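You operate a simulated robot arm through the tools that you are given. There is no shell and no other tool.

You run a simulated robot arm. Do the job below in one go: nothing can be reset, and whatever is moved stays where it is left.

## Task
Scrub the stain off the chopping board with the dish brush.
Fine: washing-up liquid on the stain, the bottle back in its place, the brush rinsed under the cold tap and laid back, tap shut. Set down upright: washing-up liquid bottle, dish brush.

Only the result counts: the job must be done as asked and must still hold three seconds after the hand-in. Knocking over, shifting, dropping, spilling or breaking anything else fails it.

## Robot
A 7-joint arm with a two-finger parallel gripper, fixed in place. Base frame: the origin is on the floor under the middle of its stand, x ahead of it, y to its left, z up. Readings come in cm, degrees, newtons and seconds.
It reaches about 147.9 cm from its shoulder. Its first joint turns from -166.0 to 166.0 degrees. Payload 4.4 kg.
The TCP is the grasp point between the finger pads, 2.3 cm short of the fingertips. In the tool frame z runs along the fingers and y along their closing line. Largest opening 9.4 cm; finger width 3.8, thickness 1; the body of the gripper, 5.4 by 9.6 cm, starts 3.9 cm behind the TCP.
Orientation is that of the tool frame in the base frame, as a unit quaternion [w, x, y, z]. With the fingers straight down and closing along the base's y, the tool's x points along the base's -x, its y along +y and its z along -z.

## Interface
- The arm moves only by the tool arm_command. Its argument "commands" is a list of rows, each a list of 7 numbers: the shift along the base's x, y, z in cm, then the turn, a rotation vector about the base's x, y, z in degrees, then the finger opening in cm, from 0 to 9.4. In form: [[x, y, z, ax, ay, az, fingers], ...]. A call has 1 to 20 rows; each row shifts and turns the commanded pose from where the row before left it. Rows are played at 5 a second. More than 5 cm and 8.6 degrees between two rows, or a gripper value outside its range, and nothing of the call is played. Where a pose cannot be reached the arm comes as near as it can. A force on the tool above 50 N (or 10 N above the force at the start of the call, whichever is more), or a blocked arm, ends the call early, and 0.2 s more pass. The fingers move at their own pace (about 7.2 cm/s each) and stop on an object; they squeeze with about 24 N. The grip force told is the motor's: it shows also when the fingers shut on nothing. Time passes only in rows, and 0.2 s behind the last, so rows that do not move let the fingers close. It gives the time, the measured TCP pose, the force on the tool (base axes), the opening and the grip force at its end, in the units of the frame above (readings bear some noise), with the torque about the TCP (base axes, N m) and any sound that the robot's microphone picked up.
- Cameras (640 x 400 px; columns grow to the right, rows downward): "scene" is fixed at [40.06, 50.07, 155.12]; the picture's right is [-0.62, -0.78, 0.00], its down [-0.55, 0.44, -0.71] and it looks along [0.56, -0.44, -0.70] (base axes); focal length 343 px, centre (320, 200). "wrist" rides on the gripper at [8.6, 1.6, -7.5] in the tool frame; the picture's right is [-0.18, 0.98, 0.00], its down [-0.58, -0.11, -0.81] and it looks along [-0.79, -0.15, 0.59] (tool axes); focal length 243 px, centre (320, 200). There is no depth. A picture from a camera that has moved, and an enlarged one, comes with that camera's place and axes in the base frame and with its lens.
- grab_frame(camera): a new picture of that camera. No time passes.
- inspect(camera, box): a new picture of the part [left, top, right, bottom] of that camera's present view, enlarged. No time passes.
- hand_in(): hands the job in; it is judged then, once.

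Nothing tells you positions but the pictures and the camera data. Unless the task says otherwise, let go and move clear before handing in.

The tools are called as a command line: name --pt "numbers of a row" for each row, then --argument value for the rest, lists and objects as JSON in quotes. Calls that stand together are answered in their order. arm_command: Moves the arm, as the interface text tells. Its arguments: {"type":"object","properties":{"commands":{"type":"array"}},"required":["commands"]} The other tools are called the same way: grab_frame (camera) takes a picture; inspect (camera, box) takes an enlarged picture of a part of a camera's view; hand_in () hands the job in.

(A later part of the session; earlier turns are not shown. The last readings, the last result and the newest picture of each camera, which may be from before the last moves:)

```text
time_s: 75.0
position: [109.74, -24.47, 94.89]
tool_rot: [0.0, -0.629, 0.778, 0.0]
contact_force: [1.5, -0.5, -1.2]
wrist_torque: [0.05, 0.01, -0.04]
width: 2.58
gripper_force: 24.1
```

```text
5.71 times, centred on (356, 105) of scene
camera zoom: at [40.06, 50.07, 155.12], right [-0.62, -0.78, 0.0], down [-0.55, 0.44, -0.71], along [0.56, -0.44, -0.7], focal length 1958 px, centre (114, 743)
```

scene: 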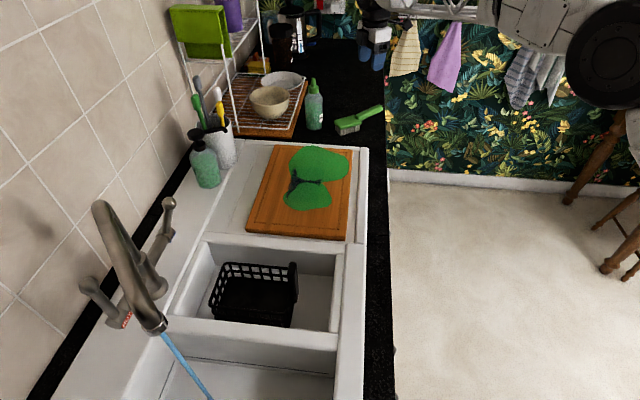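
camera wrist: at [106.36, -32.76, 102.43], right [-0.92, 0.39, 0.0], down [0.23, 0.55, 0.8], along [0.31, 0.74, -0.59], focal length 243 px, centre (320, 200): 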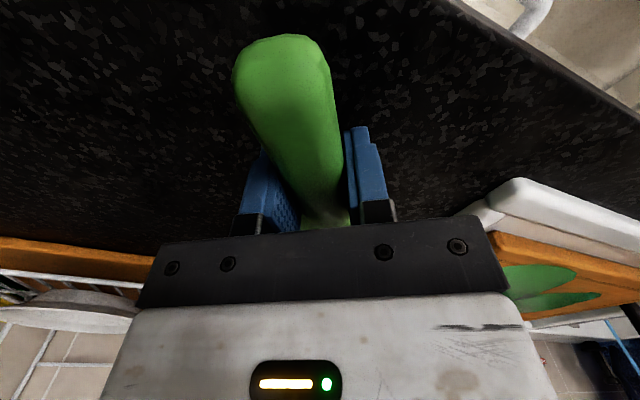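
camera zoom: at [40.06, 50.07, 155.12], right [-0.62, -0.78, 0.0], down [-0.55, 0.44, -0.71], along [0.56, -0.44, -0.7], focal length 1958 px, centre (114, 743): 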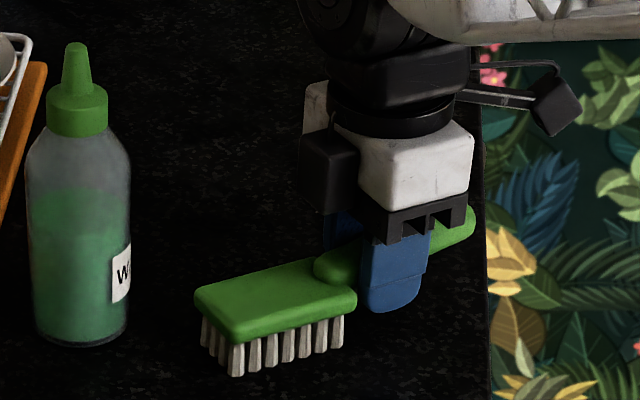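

The brush is held (2.58 cm). I note this spot, TCP (109.74,-24.47,94.89), for laying it back, then lift it clear of the bottle and carry it over the board.

arm_command --pt "0 0 1 0 0 0 0.5" --pt "0 0 3 0 0 0 0.5" --pt "0 0 4 0 0 0 0.5" --pt "0 0 5 0 0 0 0.5" --pt "0 0 5 0 0 0 0.5" --pt "-2.18 3.72 -0.5 0 0 -4.09 0.5" --pt "-2.18 3.72 -0.5 0 0 -4.09 0.5" --pt "-2.18 3.72 -1 0 0 -4.09 0.5" --pt "-2.18 3.72 -1 0 0 -4.09 0.5" --pt "-2.18 3.72 -1.5 0 0 -4.09 0.5" --pt "-2.18 3.72 -1.5 0 0 -4.09 0.5" --pt "-2.18 3.72 -1.5 0 0 -4.09 0.5" --pt "-2.2 3.73 -1.5 0 0 -4.09 0.5" --pt "0 0 0 0 0 0 0.5"

grab_frame --camera "scene"

inspect --camera "scene" --box '[220, 100, 400, 212]'

grab_frame --camera "wrist"

```text
time_s: 78.0
position: [92.42, 5.11, 103.86]
tool_rot: [-0.001, -0.384, 0.923, 0.0]
contact_force: [0.5, 0.1, -1.9]
wrist_torque: [-0.04, 0.08, 0.01]
width: 2.6
gripper_force: 24.0
```

```text
taken
```

scene: 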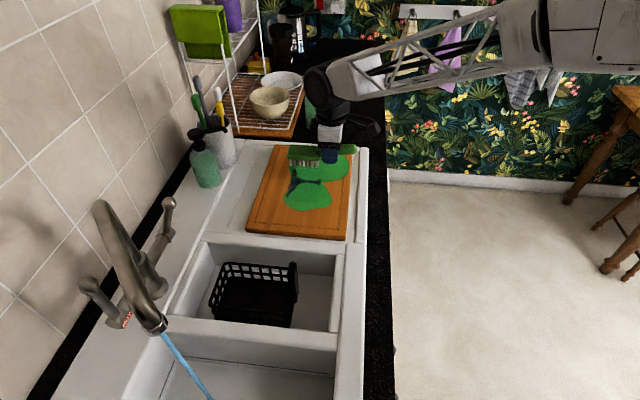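

```text
3.56 times, centred on (310, 156) of scene
camera zoom: at [40.06, 50.07, 155.12], right [-0.62, -0.78, 0.0], down [-0.55, 0.44, -0.71], along [0.56, -0.44, -0.7], focal length 1218 px, centre (356, 356)
```

zoom: 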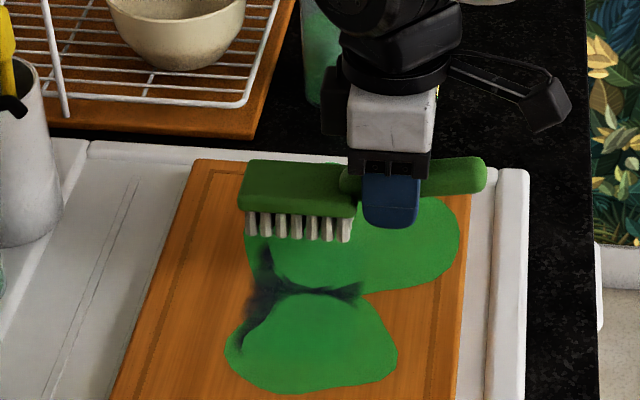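

```text
taken
camera wrist: at [85.17, 0.04, 111.41], right [-0.57, 0.82, 0.0], down [0.49, 0.34, 0.81], along [0.66, 0.46, -0.59], focal length 243 px, centre (320, 200)
```

wrist: 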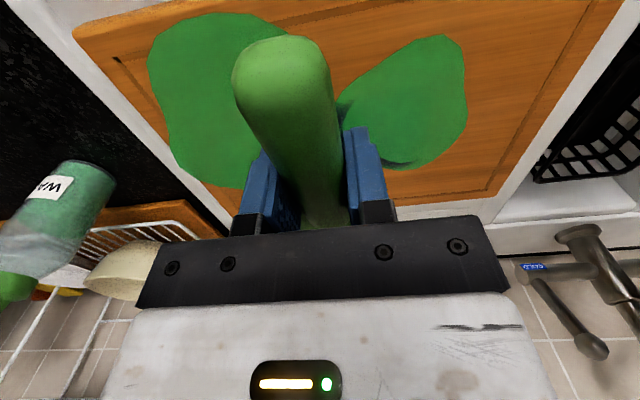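

The brush head hangs right over the stain. I lower it to the board in small steps, watching the force.

arm_command --pt "0 0 -3 0 0 0 0.5" --pt "0 0 -2 0 0 0 0.5" --pt "0 0 -1 0 0 0 0.5" --pt "0 0 -0.4 0 0 0 0.5" --pt "0 0 -0.3 0 0 0 0.5" --pt "0 0 0 0 0 0 0.5"

inspect --camera "scene" --box '[220, 110, 400, 222]'

```text
time_s: 79.4
position: [92.51, 5.36, 97.21]
tool_rot: [0.0, -0.384, 0.923, -0.001]
contact_force: [0.7, 0.9, 17.3]
wrist_torque: [0.38, -0.25, 0.0]
width: 2.55
gripper_force: 24.0
```

```text
3.56 times, centred on (310, 166) of scene
camera zoom: at [40.06, 50.07, 155.12], right [-0.62, -0.78, 0.0], down [-0.55, 0.44, -0.71], along [0.56, -0.44, -0.7], focal length 1218 px, centre (356, 321)
```

zoom: 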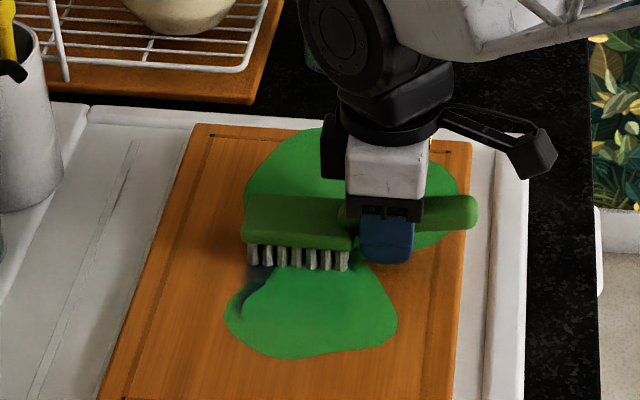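

Contact is at about 17 N, which is more than needed. I ease up a little and check.

arm_command --pt "0 0 0.1 0 0 0 0.5" --pt "0 0 0 0 0 0 0.5"

```text
time_s: 80.0
position: [92.36, 5.25, 97.3]
tool_rot: [0.0, -0.384, 0.923, 0.0]
contact_force: [5.2, -0.4, 11.4]
wrist_torque: [0.21, -0.36, -0.2]
width: 2.58
gripper_force: 24.1
```

arm_command --pt "-0.7 0.7 0.05 0 0 0 0.5" --pt "-1.0 1.0 0 0 0 0 0.5" --pt "-1.0 1.0 0 0 0 0 0.5" --pt "-1.0 1.0 0 0 0 0 0.5" --pt "-1.0 1.0 0 0 0 0 0.5"

inspect --camera "scene" --box '[220, 110, 400, 222]'

```text
time_s: 81.2
position: [87.62, 10.0, 97.35]
tool_rot: [-0.001, -0.384, 0.923, -0.001]
contact_force: [2.2, -0.9, 1.9]
wrist_torque: [0.02, -0.01, -0.07]
width: 2.57
gripper_force: 23.8
```

```text
3.56 times, centred on (310, 166) of scene
camera zoom: at [40.06, 50.07, 155.12], right [-0.62, -0.78, 0.0], down [-0.55, 0.44, -0.71], along [0.56, -0.44, -0.7], focal length 1218 px, centre (356, 321)
```

zoom: 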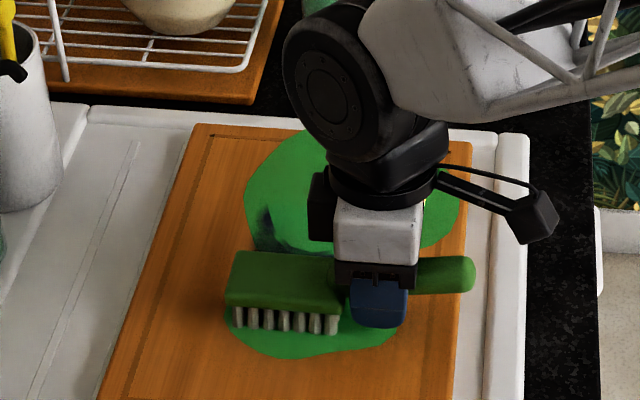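

arm_command --pt "1.0 -1.0 -0.06 0 0 0 0.5" --pt "1.15 -1.15 0 0 0 0 0.5" --pt "1.15 -1.15 0 0 0 0 0.5" --pt "1.15 -1.15 0 0 0 0 0.5" --pt "1.15 -1.15 0 0 0 0 0.5" --pt "1.15 -1.15 0 0 0 0 0.5" --pt "1.15 -1.15 0 0 0 0 0.5" --pt "1.15 -1.15 0 0 0 0 0.5"

inspect --camera "scene" --box '[220, 110, 400, 222]'

```text
time_s: 83.0
position: [96.72, 0.85, 97.31]
tool_rot: [-0.001, -0.385, 0.923, -0.001]
contact_force: [-0.3, 1.6, 1.4]
wrist_torque: [-0.01, 0.02, 0.06]
width: 2.57
gripper_force: 23.7
```

```text
3.56 times, centred on (310, 166) of scene
camera zoom: at [40.06, 50.07, 155.12], right [-0.62, -0.78, 0.0], down [-0.55, 0.44, -0.71], along [0.56, -0.44, -0.7], focal length 1218 px, centre (356, 321)
```

zoom: 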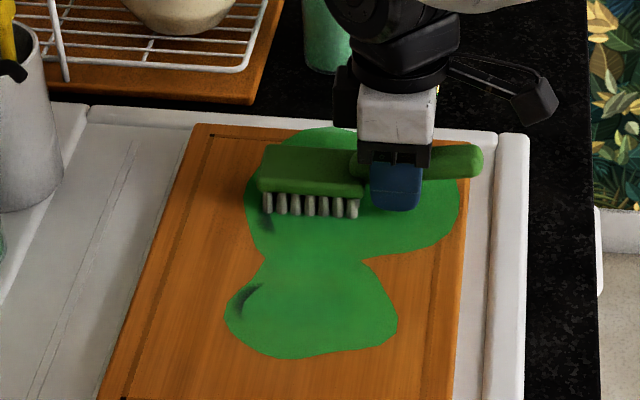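

It cleans well; leftovers remain only on the wall side. I shift the lane about 2 cm toward the wall and stroke back and forth.

arm_command --pt "1.4 1.4 -0.05 0 0 0 0.5" --pt "-1.1 1.1 0 0 0 0 0.5" --pt "-1.1 1.1 0 0 0 0 0.5" --pt "-1.1 1.1 0 0 0 0 0.5" --pt "-1.1 1.1 0 0 0 0 0.5" --pt "-1.1 1.1 0 0 0 0 0.5" --pt "-1.1 1.1 0 0 0 0 0.5" --pt "-1.1 1.1 0 0 0 0 0.5" --pt "-1.1 1.1 0 0 0 0 0.5" --pt "-1.1 1.1 0 0 0 0 0.5"

inspect --camera "scene" --box '[220, 110, 400, 222]'

```text
time_s: 85.2
position: [88.17, 12.27, 97.38]
tool_rot: [0.0, -0.385, 0.923, -0.001]
contact_force: [5.4, -2.7, 10.5]
wrist_torque: [0.18, -0.23, -0.13]
width: 2.57
gripper_force: 23.8
```

```text
3.56 times, centred on (310, 166) of scene
camera zoom: at [40.06, 50.07, 155.12], right [-0.62, -0.78, 0.0], down [-0.55, 0.44, -0.71], along [0.56, -0.44, -0.7], focal length 1218 px, centre (356, 321)
```

zoom: 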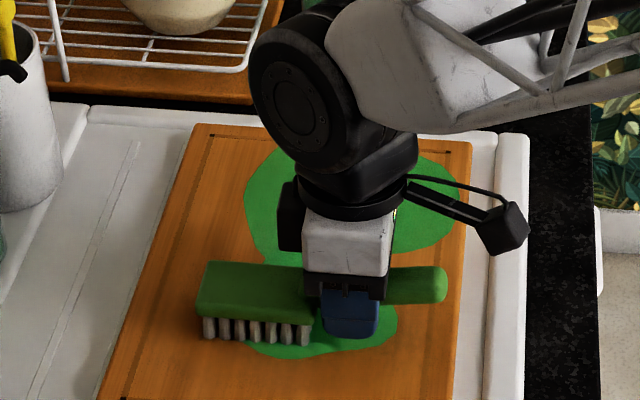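

arm_command --pt "1.1 -1.1 0.03 0 0 0 0.5" --pt "1.1 -1.1 0 0 0 0 0.5" --pt "1.1 -1.1 0 0 0 0 0.5" --pt "1.1 -1.1 0 0 0 0 0.5" --pt "1.1 -1.1 0 0 0 0 0.5" --pt "1.1 -1.1 0 0 0 0 0.5" --pt "1.1 -1.1 0 0 0 0 0.5" --pt "1.1 -1.1 0 0 0 0 0.5" --pt "1.1 -1.1 0 0 0 0 0.5" --pt "0.4 -0.4 0 0 0 0 0.5" --pt "-1.4 -1.4 0 0 0 0 0.5"

inspect --camera "scene" --box '[220, 110, 400, 222]'

```text
time_s: 87.6
position: [97.09, 0.6, 97.23]
tool_rot: [-0.001, -0.385, 0.923, 0.0]
contact_force: [-0.1, 0.0, -1.9]
wrist_torque: [-0.05, 0.06, -0.01]
width: 2.58
gripper_force: 24.2
```

```text
3.56 times, centred on (310, 166) of scene
camera zoom: at [40.06, 50.07, 155.12], right [-0.62, -0.78, 0.0], down [-0.55, 0.44, -0.71], along [0.56, -0.44, -0.7], focal length 1218 px, centre (356, 321)
```

zoom: 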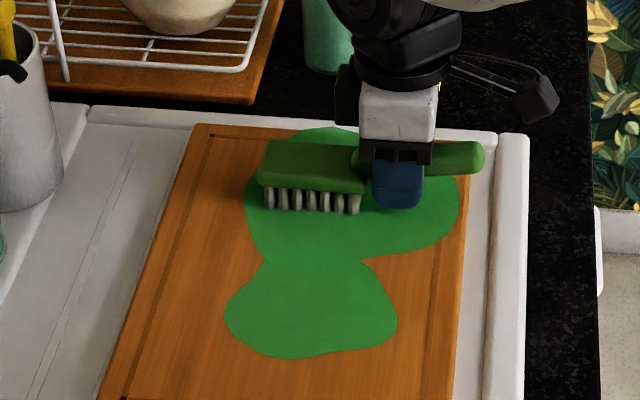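

The stain looks gone, but the brush lost contact at this end. I press lightly again and go over all lanes once more to be thorough.

arm_command --pt "0 0 -0.12 0 0 0 0.5" --pt "0 0 -0.06 0 0 0 0.5"

```text
time_s: 88.2
position: [97.16, 0.5, 97.1]
tool_rot: [0.0, -0.384, 0.923, -0.001]
contact_force: [-3.0, 0.6, 5.2]
wrist_torque: [0.05, 0.07, 0.04]
width: 2.57
gripper_force: 23.6
```

arm_command --pt "-1.1 1.1 0.02 0 0 0 0.5" --pt "-1.1 1.1 0.02 0 0 0 0.5" --pt "-1.1 1.1 0.02 0 0 0 0.5" --pt "-1.1 1.1 0.02 0 0 0 0.5" --pt "-1.1 1.1 0.02 0 0 0 0.5" --pt "-1.1 1.1 0.02 0 0 0 0.5" --pt "-1.1 1.1 0.02 0 0 0 0.5" --pt "-1.1 1.1 0.02 0 0 0 0.5" --pt "-1.1 1.1 0.02 0 0 0 0.5" --pt "-1.2 -1.2 0 0 0 0 0.5" --pt "1.1 -1.1 -0.02 0 0 0 0.5" --pt "1.1 -1.1 -0.02 0 0 0 0.5" --pt "1.1 -1.1 -0.02 0 0 0 0.5" --pt "1.1 -1.1 -0.02 0 0 0 0.5" --pt "1.1 -1.1 -0.02 0 0 0 0.5" --pt "1.1 -1.1 -0.02 0 0 0 0.5" --pt "1.1 -1.1 -0.02 0 0 0 0.5" --pt "1.1 -1.1 -0.02 0 0 0 0.5" --pt "1.1 -1.1 -0.02 0 0 0 0.5"

inspect --camera "scene" --box '[220, 110, 400, 222]'

```text
time_s: 92.2
position: [95.92, -0.59, 97.15]
tool_rot: [-0.001, -0.384, 0.923, 0.0]
contact_force: [-0.7, 0.8, -0.2]
wrist_torque: [0.05, 0.08, 0.05]
width: 2.57
gripper_force: 24.0
```

```text
3.56 times, centred on (310, 166) of scene
camera zoom: at [40.06, 50.07, 155.12], right [-0.62, -0.78, 0.0], down [-0.55, 0.44, -0.71], along [0.56, -0.44, -0.7], focal length 1218 px, centre (356, 321)
```

zoom: 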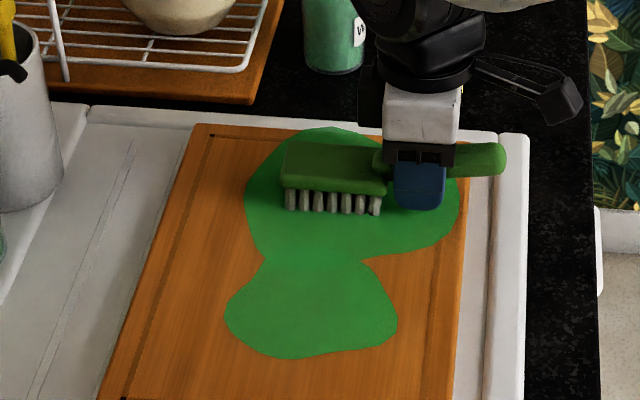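

arm_command --pt "-1.1 1.1 -0.05 0 0 0 0.5" --pt "-1.1 1.1 0.02 0 0 0 0.5" --pt "-1.1 1.1 0.02 0 0 0 0.5" --pt "-1.1 1.1 0.02 0 0 0 0.5" --pt "-1.1 1.1 0.02 0 0 0 0.5" --pt "-1.1 1.1 0.02 0 0 0 0.5" --pt "-1.1 1.1 0.02 0 0 0 0.5" --pt "-1.1 1.1 0.02 0 0 0 0.5" --pt "-1.1 1.1 0.02 0 0 0 0.5" --pt "2.3 2.3 0.02 0 0 0 0.5" --pt "1.1 -1.1 -0.02 0 0 0 0.5" --pt "1.1 -1.1 -0.02 0 0 0 0.5" --pt "1.1 -1.1 -0.02 0 0 0 0.5" --pt "1.1 -1.1 -0.02 0 0 0 0.5" --pt "1.1 -1.1 -0.02 0 0 0 0.5" --pt "1.1 -1.1 -0.02 0 0 0 0.5" --pt "1.1 -1.1 -0.02 0 0 0 0.5" --pt "1.1 -1.1 -0.02 0 0 0 0.5" --pt "1.1 -1.1 -0.02 0 0 0 0.5"

inspect --camera "scene" --box '[220, 110, 400, 222]'

```text
time_s: 96.2
position: [98.24, 1.58, 97.18]
tool_rot: [-0.002, -0.384, 0.923, -0.001]
contact_force: [-1.3, 2.1, 0.9]
wrist_torque: [0.0, -0.03, 0.05]
width: 2.58
gripper_force: 23.7
```

```text
3.56 times, centred on (310, 166) of scene
camera zoom: at [40.06, 50.07, 155.12], right [-0.62, -0.78, 0.0], down [-0.55, 0.44, -0.71], along [0.56, -0.44, -0.7], focal length 1218 px, centre (356, 321)
```

zoom: 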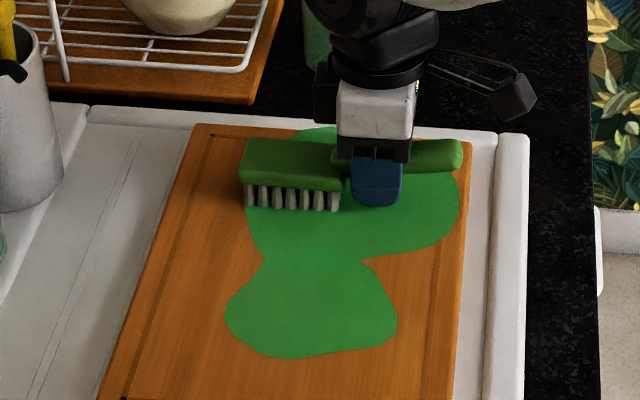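

arm_command --pt "-1.1 -1.1 -0.03 0 0 0 0.5" --pt "-1.1 1.1 0.02 0 0 0 0.5" --pt "-1.1 1.1 0.02 0 0 0 0.5" --pt "-1.1 1.1 0.02 0 0 0 0.5" --pt "-1.1 1.1 0.02 0 0 0 0.5" --pt "-1.1 1.1 0.02 0 0 0 0.5" --pt "-1.1 1.1 0.02 0 0 0 0.5" --pt "-1.1 1.1 0.02 0 0 0 0.5" --pt "-1.1 1.1 0.02 0 0 0 0.5" --pt "-1.1 1.1 0.02 0 0 0 0.5" --pt "1.1 -1.1 -0.02 0 0 0 0.5" --pt "1.1 -1.1 -0.02 0 0 0 0.5" --pt "1.1 -1.1 -0.02 0 0 0 0.5" --pt "1.1 -1.1 -0.02 0 0 0 0.5" --pt "1.1 -1.1 -0.02 0 0 0 0.5" --pt "1.1 -1.1 -0.02 0 0 0 0.5" --pt "1.1 -1.1 -0.02 0 0 0 0.5" --pt "1.1 -1.1 -0.02 0 0 0 0.5"

grab_frame --camera "wrist"

```text
time_s: 100.0
position: [96.26, 1.66, 97.1]
tool_rot: [-0.001, -0.385, 0.923, -0.001]
contact_force: [-4.0, 5.6, 11.5]
wrist_torque: [0.35, -0.06, 0.13]
width: 2.58
gripper_force: 24.5
```

```text
taken
camera wrist: at [88.93, -3.49, 104.64], right [-0.57, 0.82, 0.0], down [0.49, 0.34, 0.81], along [0.66, 0.46, -0.59], focal length 243 px, centre (320, 200)
```

wrist: 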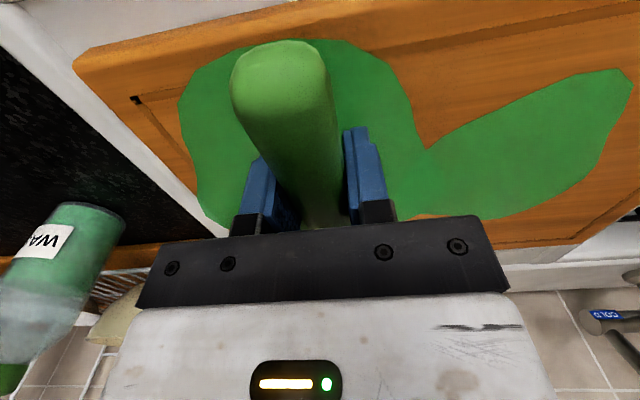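

I lift the brush off and check the board from the scene camera before going to rinse.

arm_command --pt "0 0 1.5 0 0 0 0.5" --pt "0 0 4 0 0 0 0.5" --pt "0 0 5 0 0 0 0.5" --pt "-3.04 3.78 0 0 0 0 0.5" --pt "-3.04 3.78 0 0 0 0 0.5" --pt "-3.04 3.78 0 0 0 0 0.5" --pt "-3.04 3.78 0 0 0 0 0.5" --pt "-3.04 3.78 0 0 0 0 0.5" --pt "-3.04 3.78 0 0 0 0 0.5" --pt "0 0 0 0 0 0 0.5"

grab_frame --camera "scene"

inspect --camera "scene" --box '[220, 110, 400, 222]'

```text
time_s: 102.2
position: [77.83, 23.91, 107.56]
tool_rot: [0.0, -0.384, 0.923, 0.0]
contact_force: [0.3, 0.1, -1.5]
wrist_torque: [-0.04, 0.09, 0.01]
width: 2.57
gripper_force: 24.4
```

```text
taken
```

scene: 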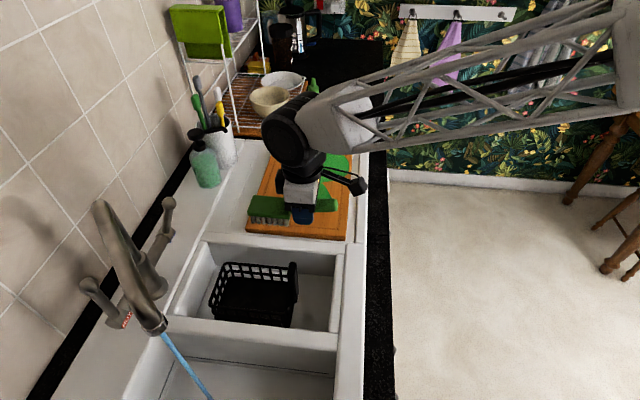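

```text
3.56 times, centred on (310, 166) of scene
camera zoom: at [40.06, 50.07, 155.12], right [-0.62, -0.78, 0.0], down [-0.55, 0.44, -0.71], along [0.56, -0.44, -0.7], focal length 1218 px, centre (356, 321)
```

zoom: 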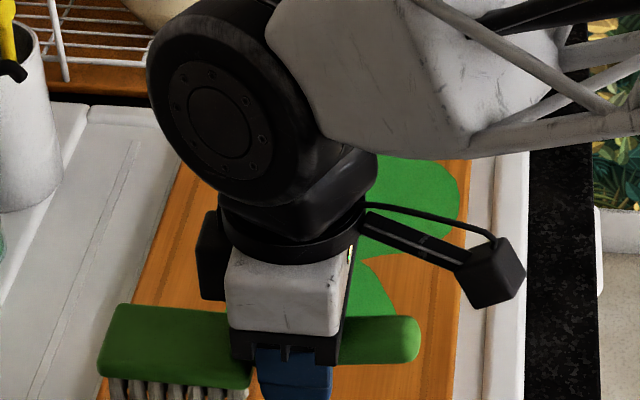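

The board under the brush's sweep looks clear of the stain. I carry the brush in front of the spout, keeping the wrist away from it, then lower it beside the water.

arm_command --pt "-3.43 3.43 0 0 0 0 0.5" --pt "-3.43 3.43 0 0 0 0 0.5" --pt "-3.43 3.43 0 0 0 0 0.5" --pt "-3.43 3.43 0 0 0 0 0.5" --pt "-3.43 3.43 0 0 0 0 0.5" --pt "-3.43 3.43 0 0 0 0 0.5" --pt "0 0 -3 0 0 0 0.5" --pt "0 0 -3 0 0 0 0.5" --pt "0 0 0 0 0 0 0.5"

grab_frame --camera "scene"

grab_frame --camera "wrist"

```text
time_s: 104.2
position: [57.29, 44.99, 101.46]
tool_rot: [-0.001, -0.384, 0.923, 0.0]
contact_force: [-0.6, 0.1, -1.3]
wrist_torque: [-0.05, 0.07, 0.0]
width: 2.57
gripper_force: 23.8
```

```text
taken
```

scene: 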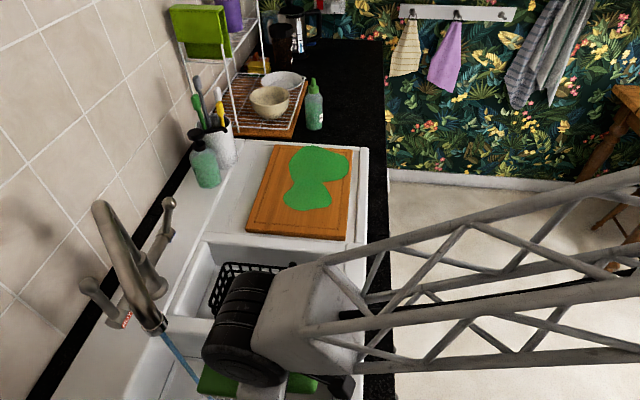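

```text
taken
camera wrist: at [49.98, 39.81, 108.97], right [-0.57, 0.82, 0.0], down [0.49, 0.34, 0.81], along [0.66, 0.46, -0.59], focal length 243 px, centre (320, 200)
```

wrist: 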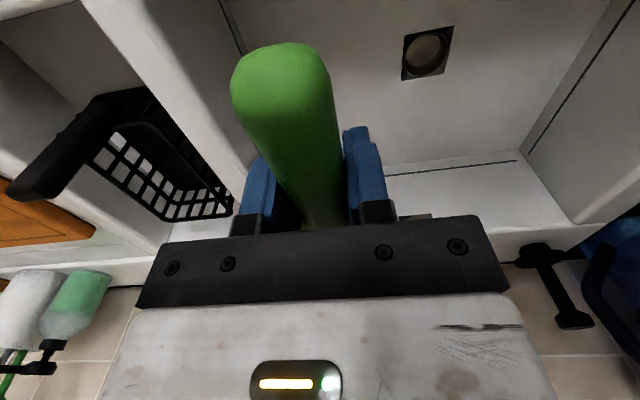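

The board is clean apart from the liquid and has not moved. The wrist is clear of the spout, so I lower a bit more and slide the brush head into the stream.

arm_command --pt "0 0 -2.5 0 0 0 0.5" --pt "0.7 0.7 -1 0 0 0 0.5" --pt "0.9 0.9 0 0 0 0 0.5" --pt "0.9 0.9 0 0 0 0 0.5" --pt "0 0 0 0 0 0 0.5"

grab_frame --camera "scene"

inspect --camera "scene" --box '[80, 260, 320, 400]'

```text
time_s: 105.4
position: [59.68, 47.41, 97.81]
tool_rot: [-0.002, -0.384, 0.923, 0.0]
contact_force: [0.3, -0.1, -1.5]
wrist_torque: [-0.08, 0.04, 0.01]
width: 2.6
gripper_force: 24.0
```

```text
taken
```

scene: 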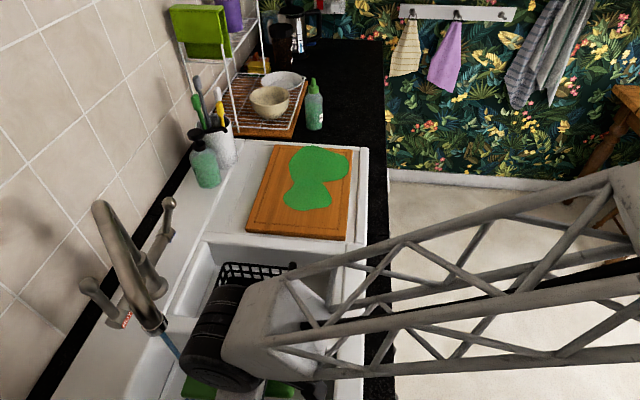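

```text
2.67 times, centred on (200, 330) of scene
camera zoom: at [40.06, 50.07, 155.12], right [-0.62, -0.78, 0.0], down [-0.55, 0.44, -0.71], along [0.56, -0.44, -0.7], focal length 914 px, centre (640, -147)
```

zoom: 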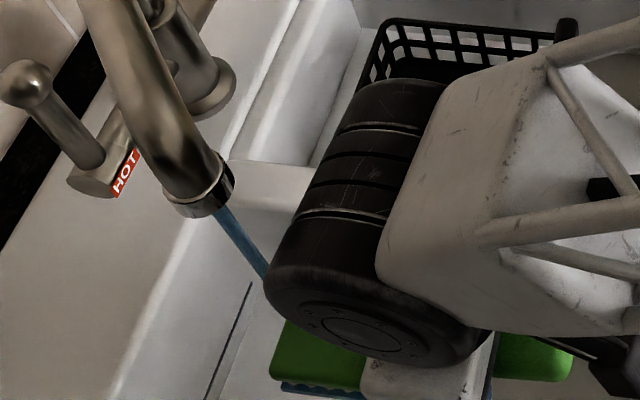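

inspect --camera "scene" --box '[140, 340, 300, 400]'

grab_frame --camera "wrist"

```text
4.00 times, centred on (220, 370) of scene
camera zoom: at [40.06, 50.07, 155.12], right [-0.62, -0.78, 0.0], down [-0.55, 0.44, -0.71], along [0.56, -0.44, -0.7], focal length 1370 px, centre (720, -480)
```

zoom: 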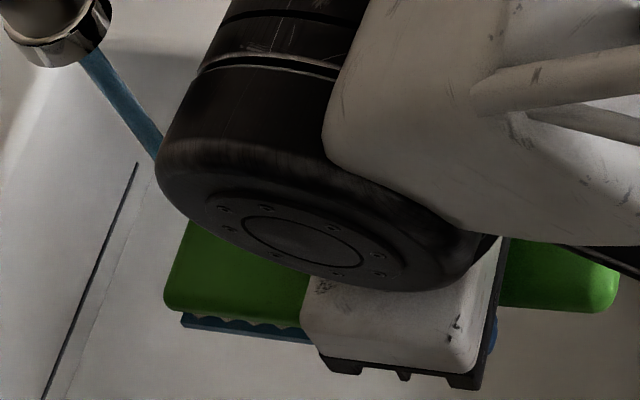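

```text
taken
camera wrist: at [52.43, 42.19, 105.43], right [-0.57, 0.82, 0.0], down [0.49, 0.34, 0.81], along [0.66, 0.46, -0.59], focal length 243 px, centre (320, 200)
```

wrist: 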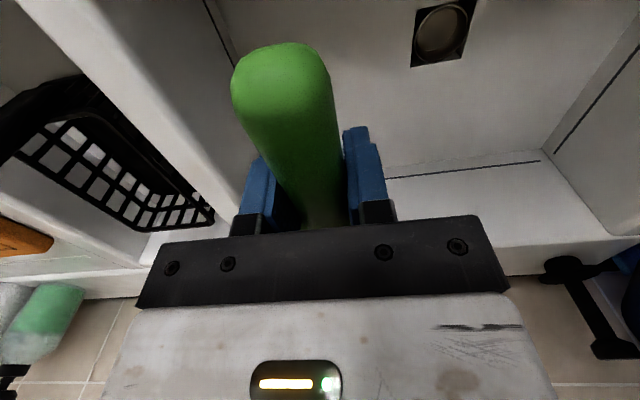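

The stream meets the brush head and water runs off its bristles. I hold it there and swish it sideways for a few seconds.

arm_command --pt "0 0 0 0 0 0 0.5" --pt "0.7 -0.7 0 0 0 0 0.5" --pt "0.5 -0.5 0 0 0 0 0.5" --pt "-0.7 0.7 0 0 0 0 0.5" --pt "-0.7 0.7 0 0 0 0 0.5" --pt "-0.7 0.7 0 0 0 0 0.5" --pt "-0.3 0.3 0 0 0 0 0.5" --pt "0.7 -0.7 0 0 0 0 0.5" --pt "0.5 -0.5 0 0 0 0 0.5" --pt "0 0 0 0 0 0 0.5"

inspect --camera "scene" --box '[120, 300, 280, 400]'

```text
time_s: 107.6
position: [59.76, 47.3, 98.0]
tool_rot: [-0.001, -0.384, 0.923, 0.0]
contact_force: [-0.4, 0.4, -2.6]
wrist_torque: [-0.06, 0.02, 0.01]
width: 2.58
gripper_force: 24.1
```

```text
4.00 times, centred on (200, 350) of scene
camera zoom: at [40.06, 50.07, 155.12], right [-0.62, -0.78, 0.0], down [-0.55, 0.44, -0.71], along [0.56, -0.44, -0.7], focal length 1370 px, centre (800, -400)
```

zoom: 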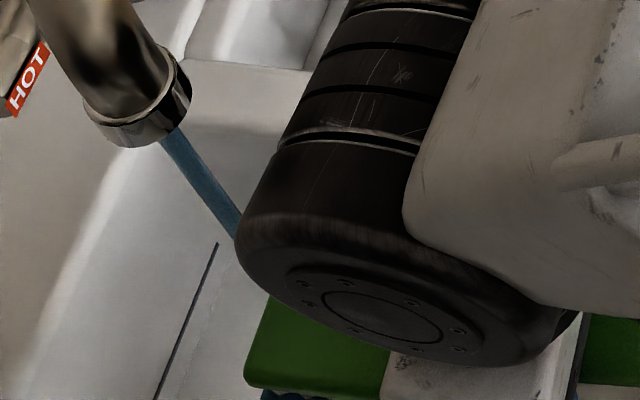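

I tilt the gripper back so the wrist clears the spout more, and move the head's centre and bristles further into the stream.

arm_command --pt "0 0 0 5.89 -5.89 0 0.5" --pt "0 0 0 5.89 -5.89 0 0.5" --pt "0 0 0 5.89 -5.89 0 0.5" --pt "0.8 0.8 0 0 0 0 0.5" --pt "0.8 0.8 0 0 0 0 0.5" --pt "0.8 0.8 0 0 0 0 0.5" --pt "0 0 0 0 0 0 0.5"

grab_frame --camera "scene"

inspect --camera "scene" --box '[120, 300, 280, 400]'

grab_frame --camera "wrist"

```text
time_s: 109.2
position: [62.07, 49.69, 98.07]
tool_rot: [0.199, -0.375, 0.902, 0.082]
contact_force: [1.1, -0.7, -1.0]
wrist_torque: [-0.01, 0.09, -0.01]
width: 2.58
gripper_force: 23.9
```

```text
taken
```

scene: 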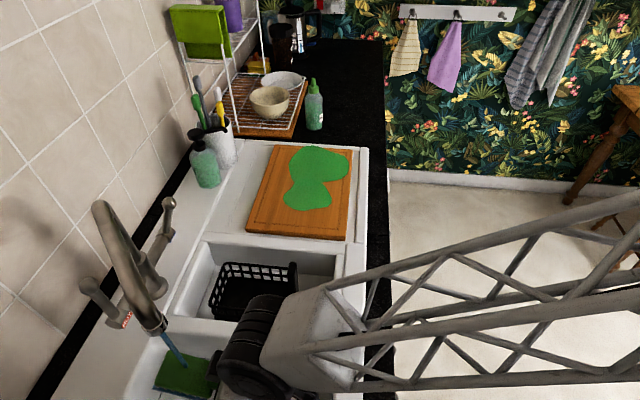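

```text
4.00 times, centred on (200, 350) of scene
camera zoom: at [40.06, 50.07, 155.12], right [-0.62, -0.78, 0.0], down [-0.55, 0.44, -0.71], along [0.56, -0.44, -0.7], focal length 1370 px, centre (800, -400)
```

zoom: 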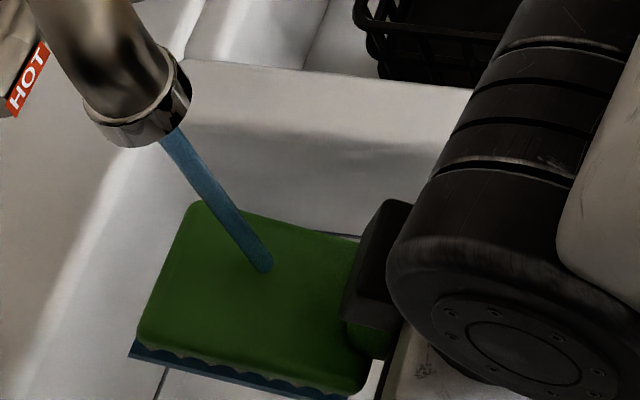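

```text
taken
camera wrist: at [53.11, 43.01, 101.22], right [-0.58, 0.81, 0.08], down [0.21, 0.06, 0.98], along [0.79, 0.58, -0.2], focal length 243 px, centre (320, 200)
```

wrist: 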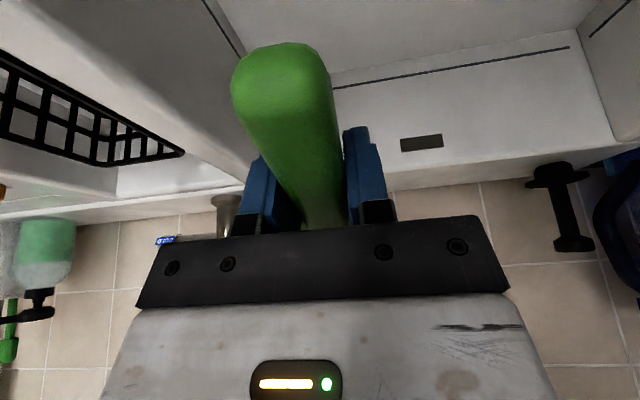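

The stream now hits the middle of the brush head and flows over the bristles. I swish it a few seconds more.

arm_command --pt "0 0 0 0 0 0 0.5" --pt "0.6 -0.6 0 0 0 0 0.5" --pt "0.4 -0.4 0 0 0 0 0.5" --pt "-0.6 0.6 0 0 0 0 0.5" --pt "-0.6 0.6 0 0 0 0 0.5" --pt "-0.6 0.6 0 0 0 0 0.5" --pt "-0.2 0.2 0 0 0 0 0.5" --pt "0.6 -0.6 0 0 0 0 0.5" --pt "0.4 -0.4 0 0 0 0 0.5" --pt "-0.6 -0.6 0 0 0 0 0.5" --pt "-0.6 -0.6 0 0 0 0 0.5" --pt "0.6 0.6 0 0 0 0 0.5" --pt "0.6 0.6 0 0 0 0 0.5" --pt "0.5 0.5 0 0 0 0 0.5" --pt "-0.5 -0.5 0 0 0 0 0.5" --pt "0 0 0 0 0 0 0.5" --pt "0 0 0 0 0 0 0.5" --pt "0 0 0 0 0 0 0.5"

inspect --camera "scene" --box '[120, 300, 280, 400]'

```text
time_s: 113.0
position: [62.22, 49.79, 98.02]
tool_rot: [0.2, -0.375, 0.901, 0.081]
contact_force: [0.1, -0.1, -1.8]
wrist_torque: [-0.09, 0.04, 0.01]
width: 2.62
gripper_force: 23.8
```

```text
4.00 times, centred on (200, 350) of scene
camera zoom: at [40.06, 50.07, 155.12], right [-0.62, -0.78, 0.0], down [-0.55, 0.44, -0.71], along [0.56, -0.44, -0.7], focal length 1370 px, centre (800, -400)
```

zoom: 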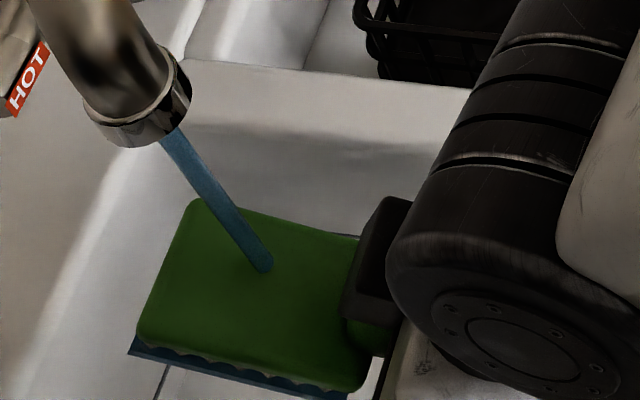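

Rinsed for about seven seconds. I withdraw the brush from the water, level it, let it drip over the basin and lift.

arm_command --pt "-1 -1 0 0 0 0 0.5" --pt "-1 -1 0 -5.89 5.89 0 0.5" --pt "-1 -1 0 -5.89 5.89 0 0.5" --pt "-1 -1 0 -5.89 5.89 0 0.5" --pt "0 0 0 0 0 0 0.5" --pt "0 0 0 0 0 0 0.5" --pt "0 0 0 0 0 0 0.5" --pt "0 0 0 0 0 0 0.5" --pt "0 0 0 0 0 0 0.5" --pt "0 0 3 0 0 0 0.5" --pt "0 0 4 0 0 0 0.5" --pt "0 0 4 0 0 0 0.5"

grab_frame --camera "scene"

grab_frame --camera "wrist"

```text
time_s: 115.6
position: [58.28, 45.66, 109.0]
tool_rot: [-0.001, -0.384, 0.923, 0.0]
contact_force: [1.2, 0.0, -2.4]
wrist_torque: [-0.05, 0.03, 0.0]
width: 2.58
gripper_force: 24.0
```

```text
taken
```

scene: 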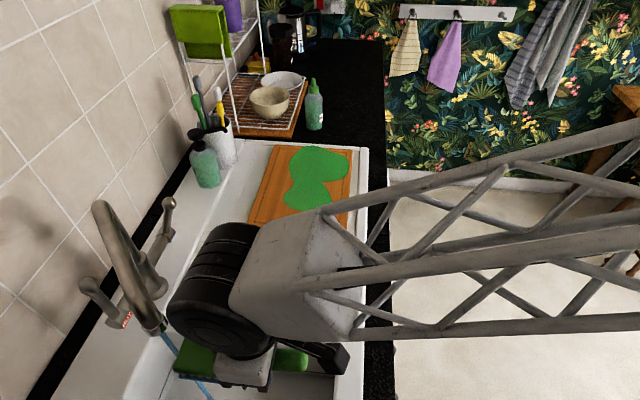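

```text
taken
camera wrist: at [50.92, 40.54, 116.64], right [-0.57, 0.82, 0.0], down [0.49, 0.34, 0.8], along [0.66, 0.46, -0.59], focal length 243 px, centre (320, 200)
```

wrist: 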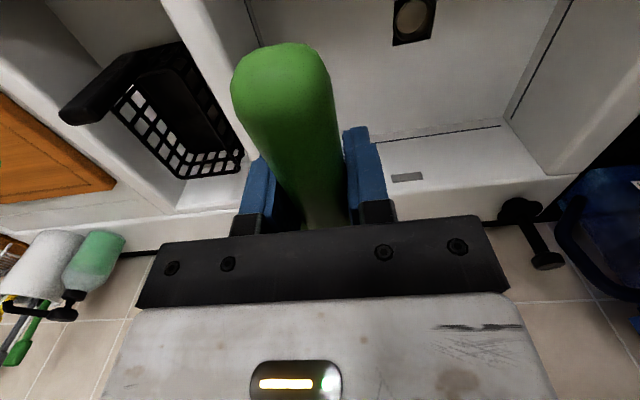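

The brush is clean and clear of the tap. I carry it back over the board toward its place on the counter.

arm_command --pt "3.41 -3.41 0.2 0 0 0 0.5" --pt "3.41 -3.41 0.2 0 0 0 0.5" --pt "3.41 -3.41 0.2 0 0 0 0.5" --pt "3.41 -3.41 0.2 0 0 0 0.5" --pt "3.41 -3.41 0.2 0 0 0 0.5" --pt "3.41 -3.41 0.2 0 0 0 0.5" --pt "3.41 -3.41 0.2 0 0 0 0.5" --pt "3.41 -3.41 0.2 0 0 0 0.5" --pt "3.41 -3.41 0.2 0 0 0 0.5" --pt "3.41 -3.41 0.2 0 0 0 0.5" --pt "3.41 -3.41 0.2 0 0 0 0.5" --pt "0 0 0 0 0 0 0.5"

grab_frame --camera "scene"

```text
time_s: 118.2
position: [95.66, 8.16, 111.21]
tool_rot: [-0.001, -0.384, 0.923, 0.0]
contact_force: [0.4, 0.3, -0.6]
wrist_torque: [-0.08, 0.1, 0.03]
width: 2.6
gripper_force: 24.5
```

```text
taken
```

scene: 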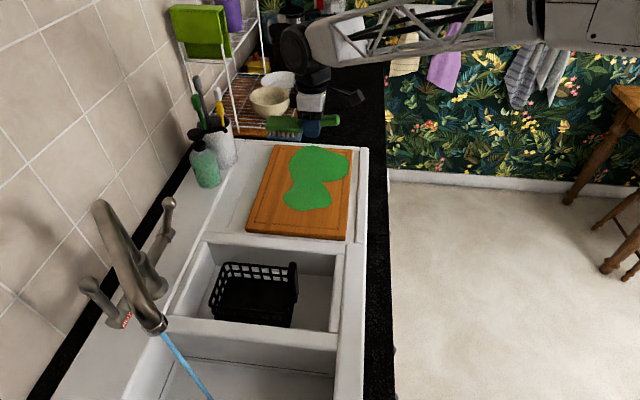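

arm_command --pt "1.564 -3.626 0.2 0 0 3.64 0.5" --pt "1.564 -3.626 0.2 0 0 3.64 0.5" --pt "1.564 -3.626 0.2 0 0 3.64 0.5" --pt "1.564 -3.626 0.2 0 0 3.64 0.5" --pt "1.564 -3.626 0.2 0 0 3.64 0.5" --pt "1.564 -3.626 0.2 0 0 3.64 0.5" --pt "1.564 -3.626 0.2 0 0 3.64 0.5" --pt "1.564 -3.626 0.2 0 0 3.64 0.5" --pt "1.564 -3.626 0.2 0 0 3.64 0.5" --pt "0 0 0 0 0 0 0.5"

inspect --camera "scene" --box '[270, 20, 430, 140]'

grab_frame --camera "wrist"

```text
time_s: 120.4
position: [109.66, -24.68, 112.92]
tool_rot: [-0.001, -0.63, 0.777, -0.001]
contact_force: [-0.1, -0.6, -1.6]
wrist_torque: [-0.08, 0.03, -0.03]
width: 2.57
gripper_force: 24.7
```

```text
3.33 times, centred on (350, 80) of scene
camera zoom: at [40.06, 50.07, 155.12], right [-0.62, -0.78, 0.0], down [-0.55, 0.44, -0.71], along [0.56, -0.44, -0.7], focal length 1142 px, centre (220, 600)
```

zoom: 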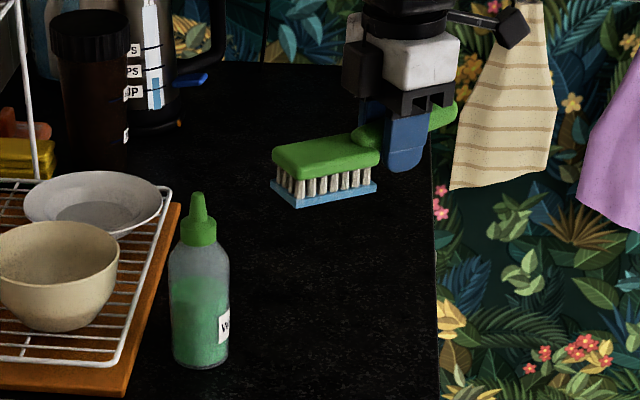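

```text
taken
camera wrist: at [106.28, -32.8, 120.55], right [-0.92, 0.38, 0.0], down [0.23, 0.55, 0.8], along [0.31, 0.74, -0.59], focal length 243 px, centre (320, 200)
```

wrist: 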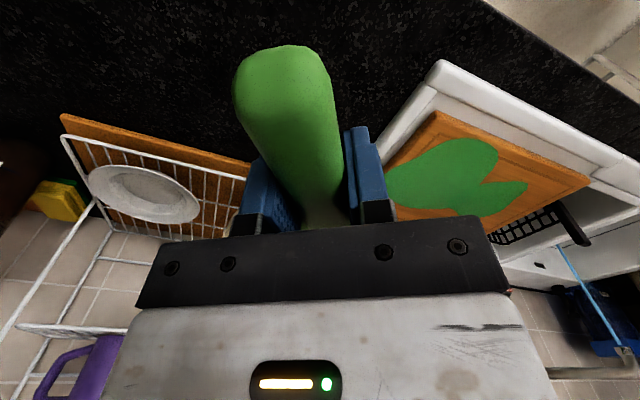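

The bristle tips show the water from the rinse, and the bottle is untouched. I lower the brush onto its original spot.

arm_command --pt "0.05 0.1 -5 0 0 0 0.5" --pt "0.03 0.1 -5 0 0 0 0.5" --pt "0 0 -4 0 0 0 0.5" --pt "0 0 -2.2 0 0 0 0.5" --pt "0 0 -0.8 0 0 0 0.5" --pt "0 0 0 0 0 0 0.5"

inspect --camera "scene" --box '[300, 70, 412, 140]'

```text
time_s: 121.8
position: [109.74, -24.31, 95.75]
tool_rot: [-0.001, -0.629, 0.777, 0.0]
contact_force: [-0.5, -0.9, -1.0]
wrist_torque: [-0.09, 0.06, 0.02]
width: 2.59
gripper_force: 24.3
```

```text
5.71 times, centred on (356, 105) of scene
camera zoom: at [40.06, 50.07, 155.12], right [-0.62, -0.78, 0.0], down [-0.55, 0.44, -0.71], along [0.56, -0.44, -0.7], focal length 1958 px, centre (114, 743)
```

zoom: 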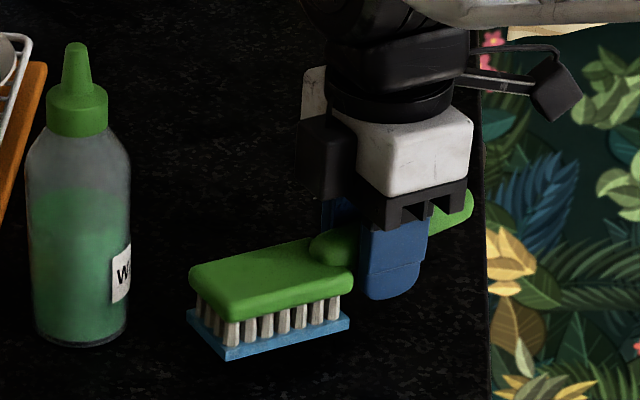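

arm_command --pt "0 0 -0.3 0 0 0 0.5" --pt "0 0 -0.25 0 0 0 0.5" --pt "0 0 -0.15 0 0 0 0.5" --pt "0 0 0 0 0 0 0.5"

```text
time_s: 122.8
position: [109.67, -24.31, 95.29]
tool_rot: [-0.001, -0.63, 0.777, -0.001]
contact_force: [0.1, 0.3, -1.3]
wrist_torque: [-0.07, 0.03, -0.03]
width: 2.6
gripper_force: 24.4
```

arm_command --pt "0 0 -0.15 0 0 0 0.5" --pt "0 0 -0.15 0 0 0 0.5" --pt "0 0 0 0 0 0 0.5"

```text
time_s: 123.6
position: [109.78, -24.27, 94.98]
tool_rot: [-0.001, -0.63, 0.777, 0.0]
contact_force: [-0.1, -0.3, -1.4]
wrist_torque: [-0.07, 0.0, 0.01]
width: 2.58
gripper_force: 24.1
```

arm_command --pt "0 0 -0.12 0 0 0 0.5" --pt "0 0 -0.12 0 0 0 0.5" --pt "0 0 0 0 0 0 0.5"

inspect --camera "scene" --box '[300, 70, 412, 140]'

```text
time_s: 124.4
position: [109.72, -24.27, 94.8]
tool_rot: [0.0, -0.63, 0.777, 0.0]
contact_force: [0.2, -1.1, -2.2]
wrist_torque: [-0.1, 0.01, 0.03]
width: 2.6
gripper_force: 23.3
```

```text
5.71 times, centred on (356, 105) of scene
camera zoom: at [40.06, 50.07, 155.12], right [-0.62, -0.78, 0.0], down [-0.55, 0.44, -0.71], along [0.56, -0.44, -0.7], focal length 1958 px, centre (114, 743)
```

zoom: 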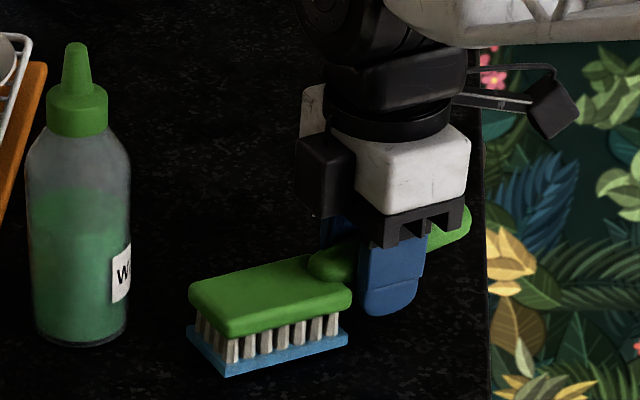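

arm_command --pt "0 0 -0.12 0 0 0 0.5" --pt "0 0 -0.12 0 0 0 0.5" --pt "0 0 0 0 0 0 0.5"

```text
time_s: 125.2
position: [109.8, -24.18, 94.52]
tool_rot: [0.0, -0.63, 0.777, -0.001]
contact_force: [0.4, -0.8, -1.1]
wrist_torque: [-0.14, 0.0, -0.03]
width: 2.59
gripper_force: 24.3
```

arm_command --pt "0 -0.1 -0.12 0 0 0 0.5" --pt "0 -0.1 -0.12 0 0 0 0.5" --pt "0 0 0 0 0 0 0.5"

inspect --camera "scene" --box '[300, 70, 412, 140]'

```text
time_s: 126.0
position: [109.85, -24.34, 94.42]
tool_rot: [0.0, -0.629, 0.777, 0.0]
contact_force: [-2.4, 4.4, 11.8]
wrist_torque: [0.51, 0.05, 0.07]
width: 2.58
gripper_force: 23.8
```

```text
5.71 times, centred on (356, 105) of scene
camera zoom: at [40.06, 50.07, 155.12], right [-0.62, -0.78, 0.0], down [-0.55, 0.44, -0.71], along [0.56, -0.44, -0.7], focal length 1958 px, centre (114, 743)
```

zoom: 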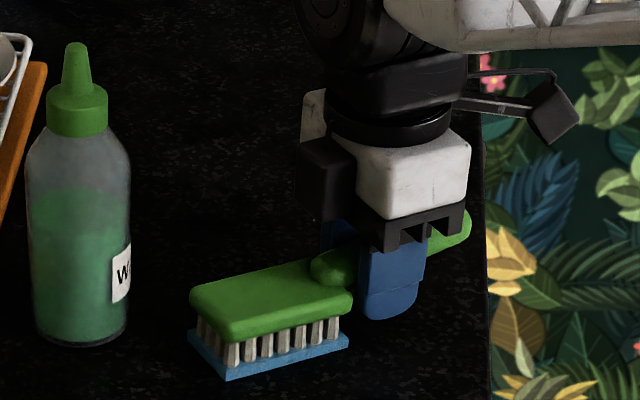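

The brush has touched the counter. I ease off slightly and open the fingers.

arm_command --pt "0 0 0.08 0 0 0 0.5" --pt "0 0 0 0 0 0 2.8" --pt "0 0 0 0 0 0 3.4" --pt "0 0 0 0 0 0 4.5" --pt "0 0 0 0 0 0 6" --pt "0 0 0 0 0 0 6"

grab_frame --camera "wrist"

inspect --camera "scene" --box '[300, 70, 412, 140]'

```text
time_s: 127.4
position: [109.78, -24.47, 94.3]
tool_rot: [-0.001, -0.629, 0.777, 0.0]
contact_force: [0.7, -0.9, 0.9]
wrist_torque: [0.0, 0.0, 0.0]
width: 6.01
gripper_force: 0.1
```

```text
taken
camera wrist: at [106.34, -32.65, 101.9], right [-0.92, 0.38, 0.0], down [0.23, 0.55, 0.8], along [0.31, 0.74, -0.59], focal length 243 px, centre (320, 200)
```

wrist: 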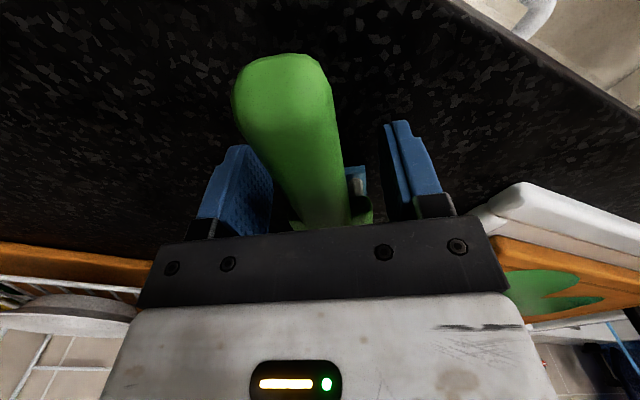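

```text
5.71 times, centred on (356, 105) of scene
camera zoom: at [40.06, 50.07, 155.12], right [-0.62, -0.78, 0.0], down [-0.55, 0.44, -0.71], along [0.56, -0.44, -0.7], focal length 1958 px, centre (114, 743)
```

zoom: 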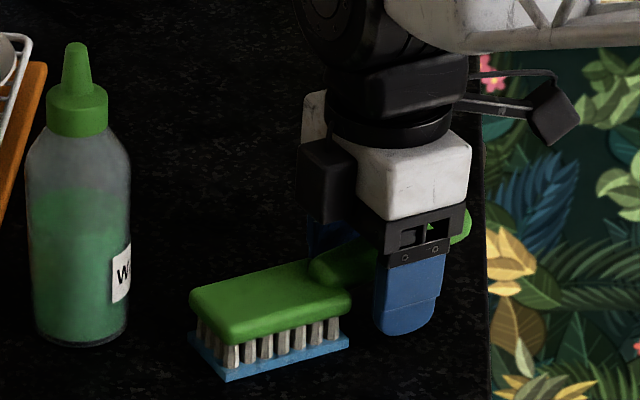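

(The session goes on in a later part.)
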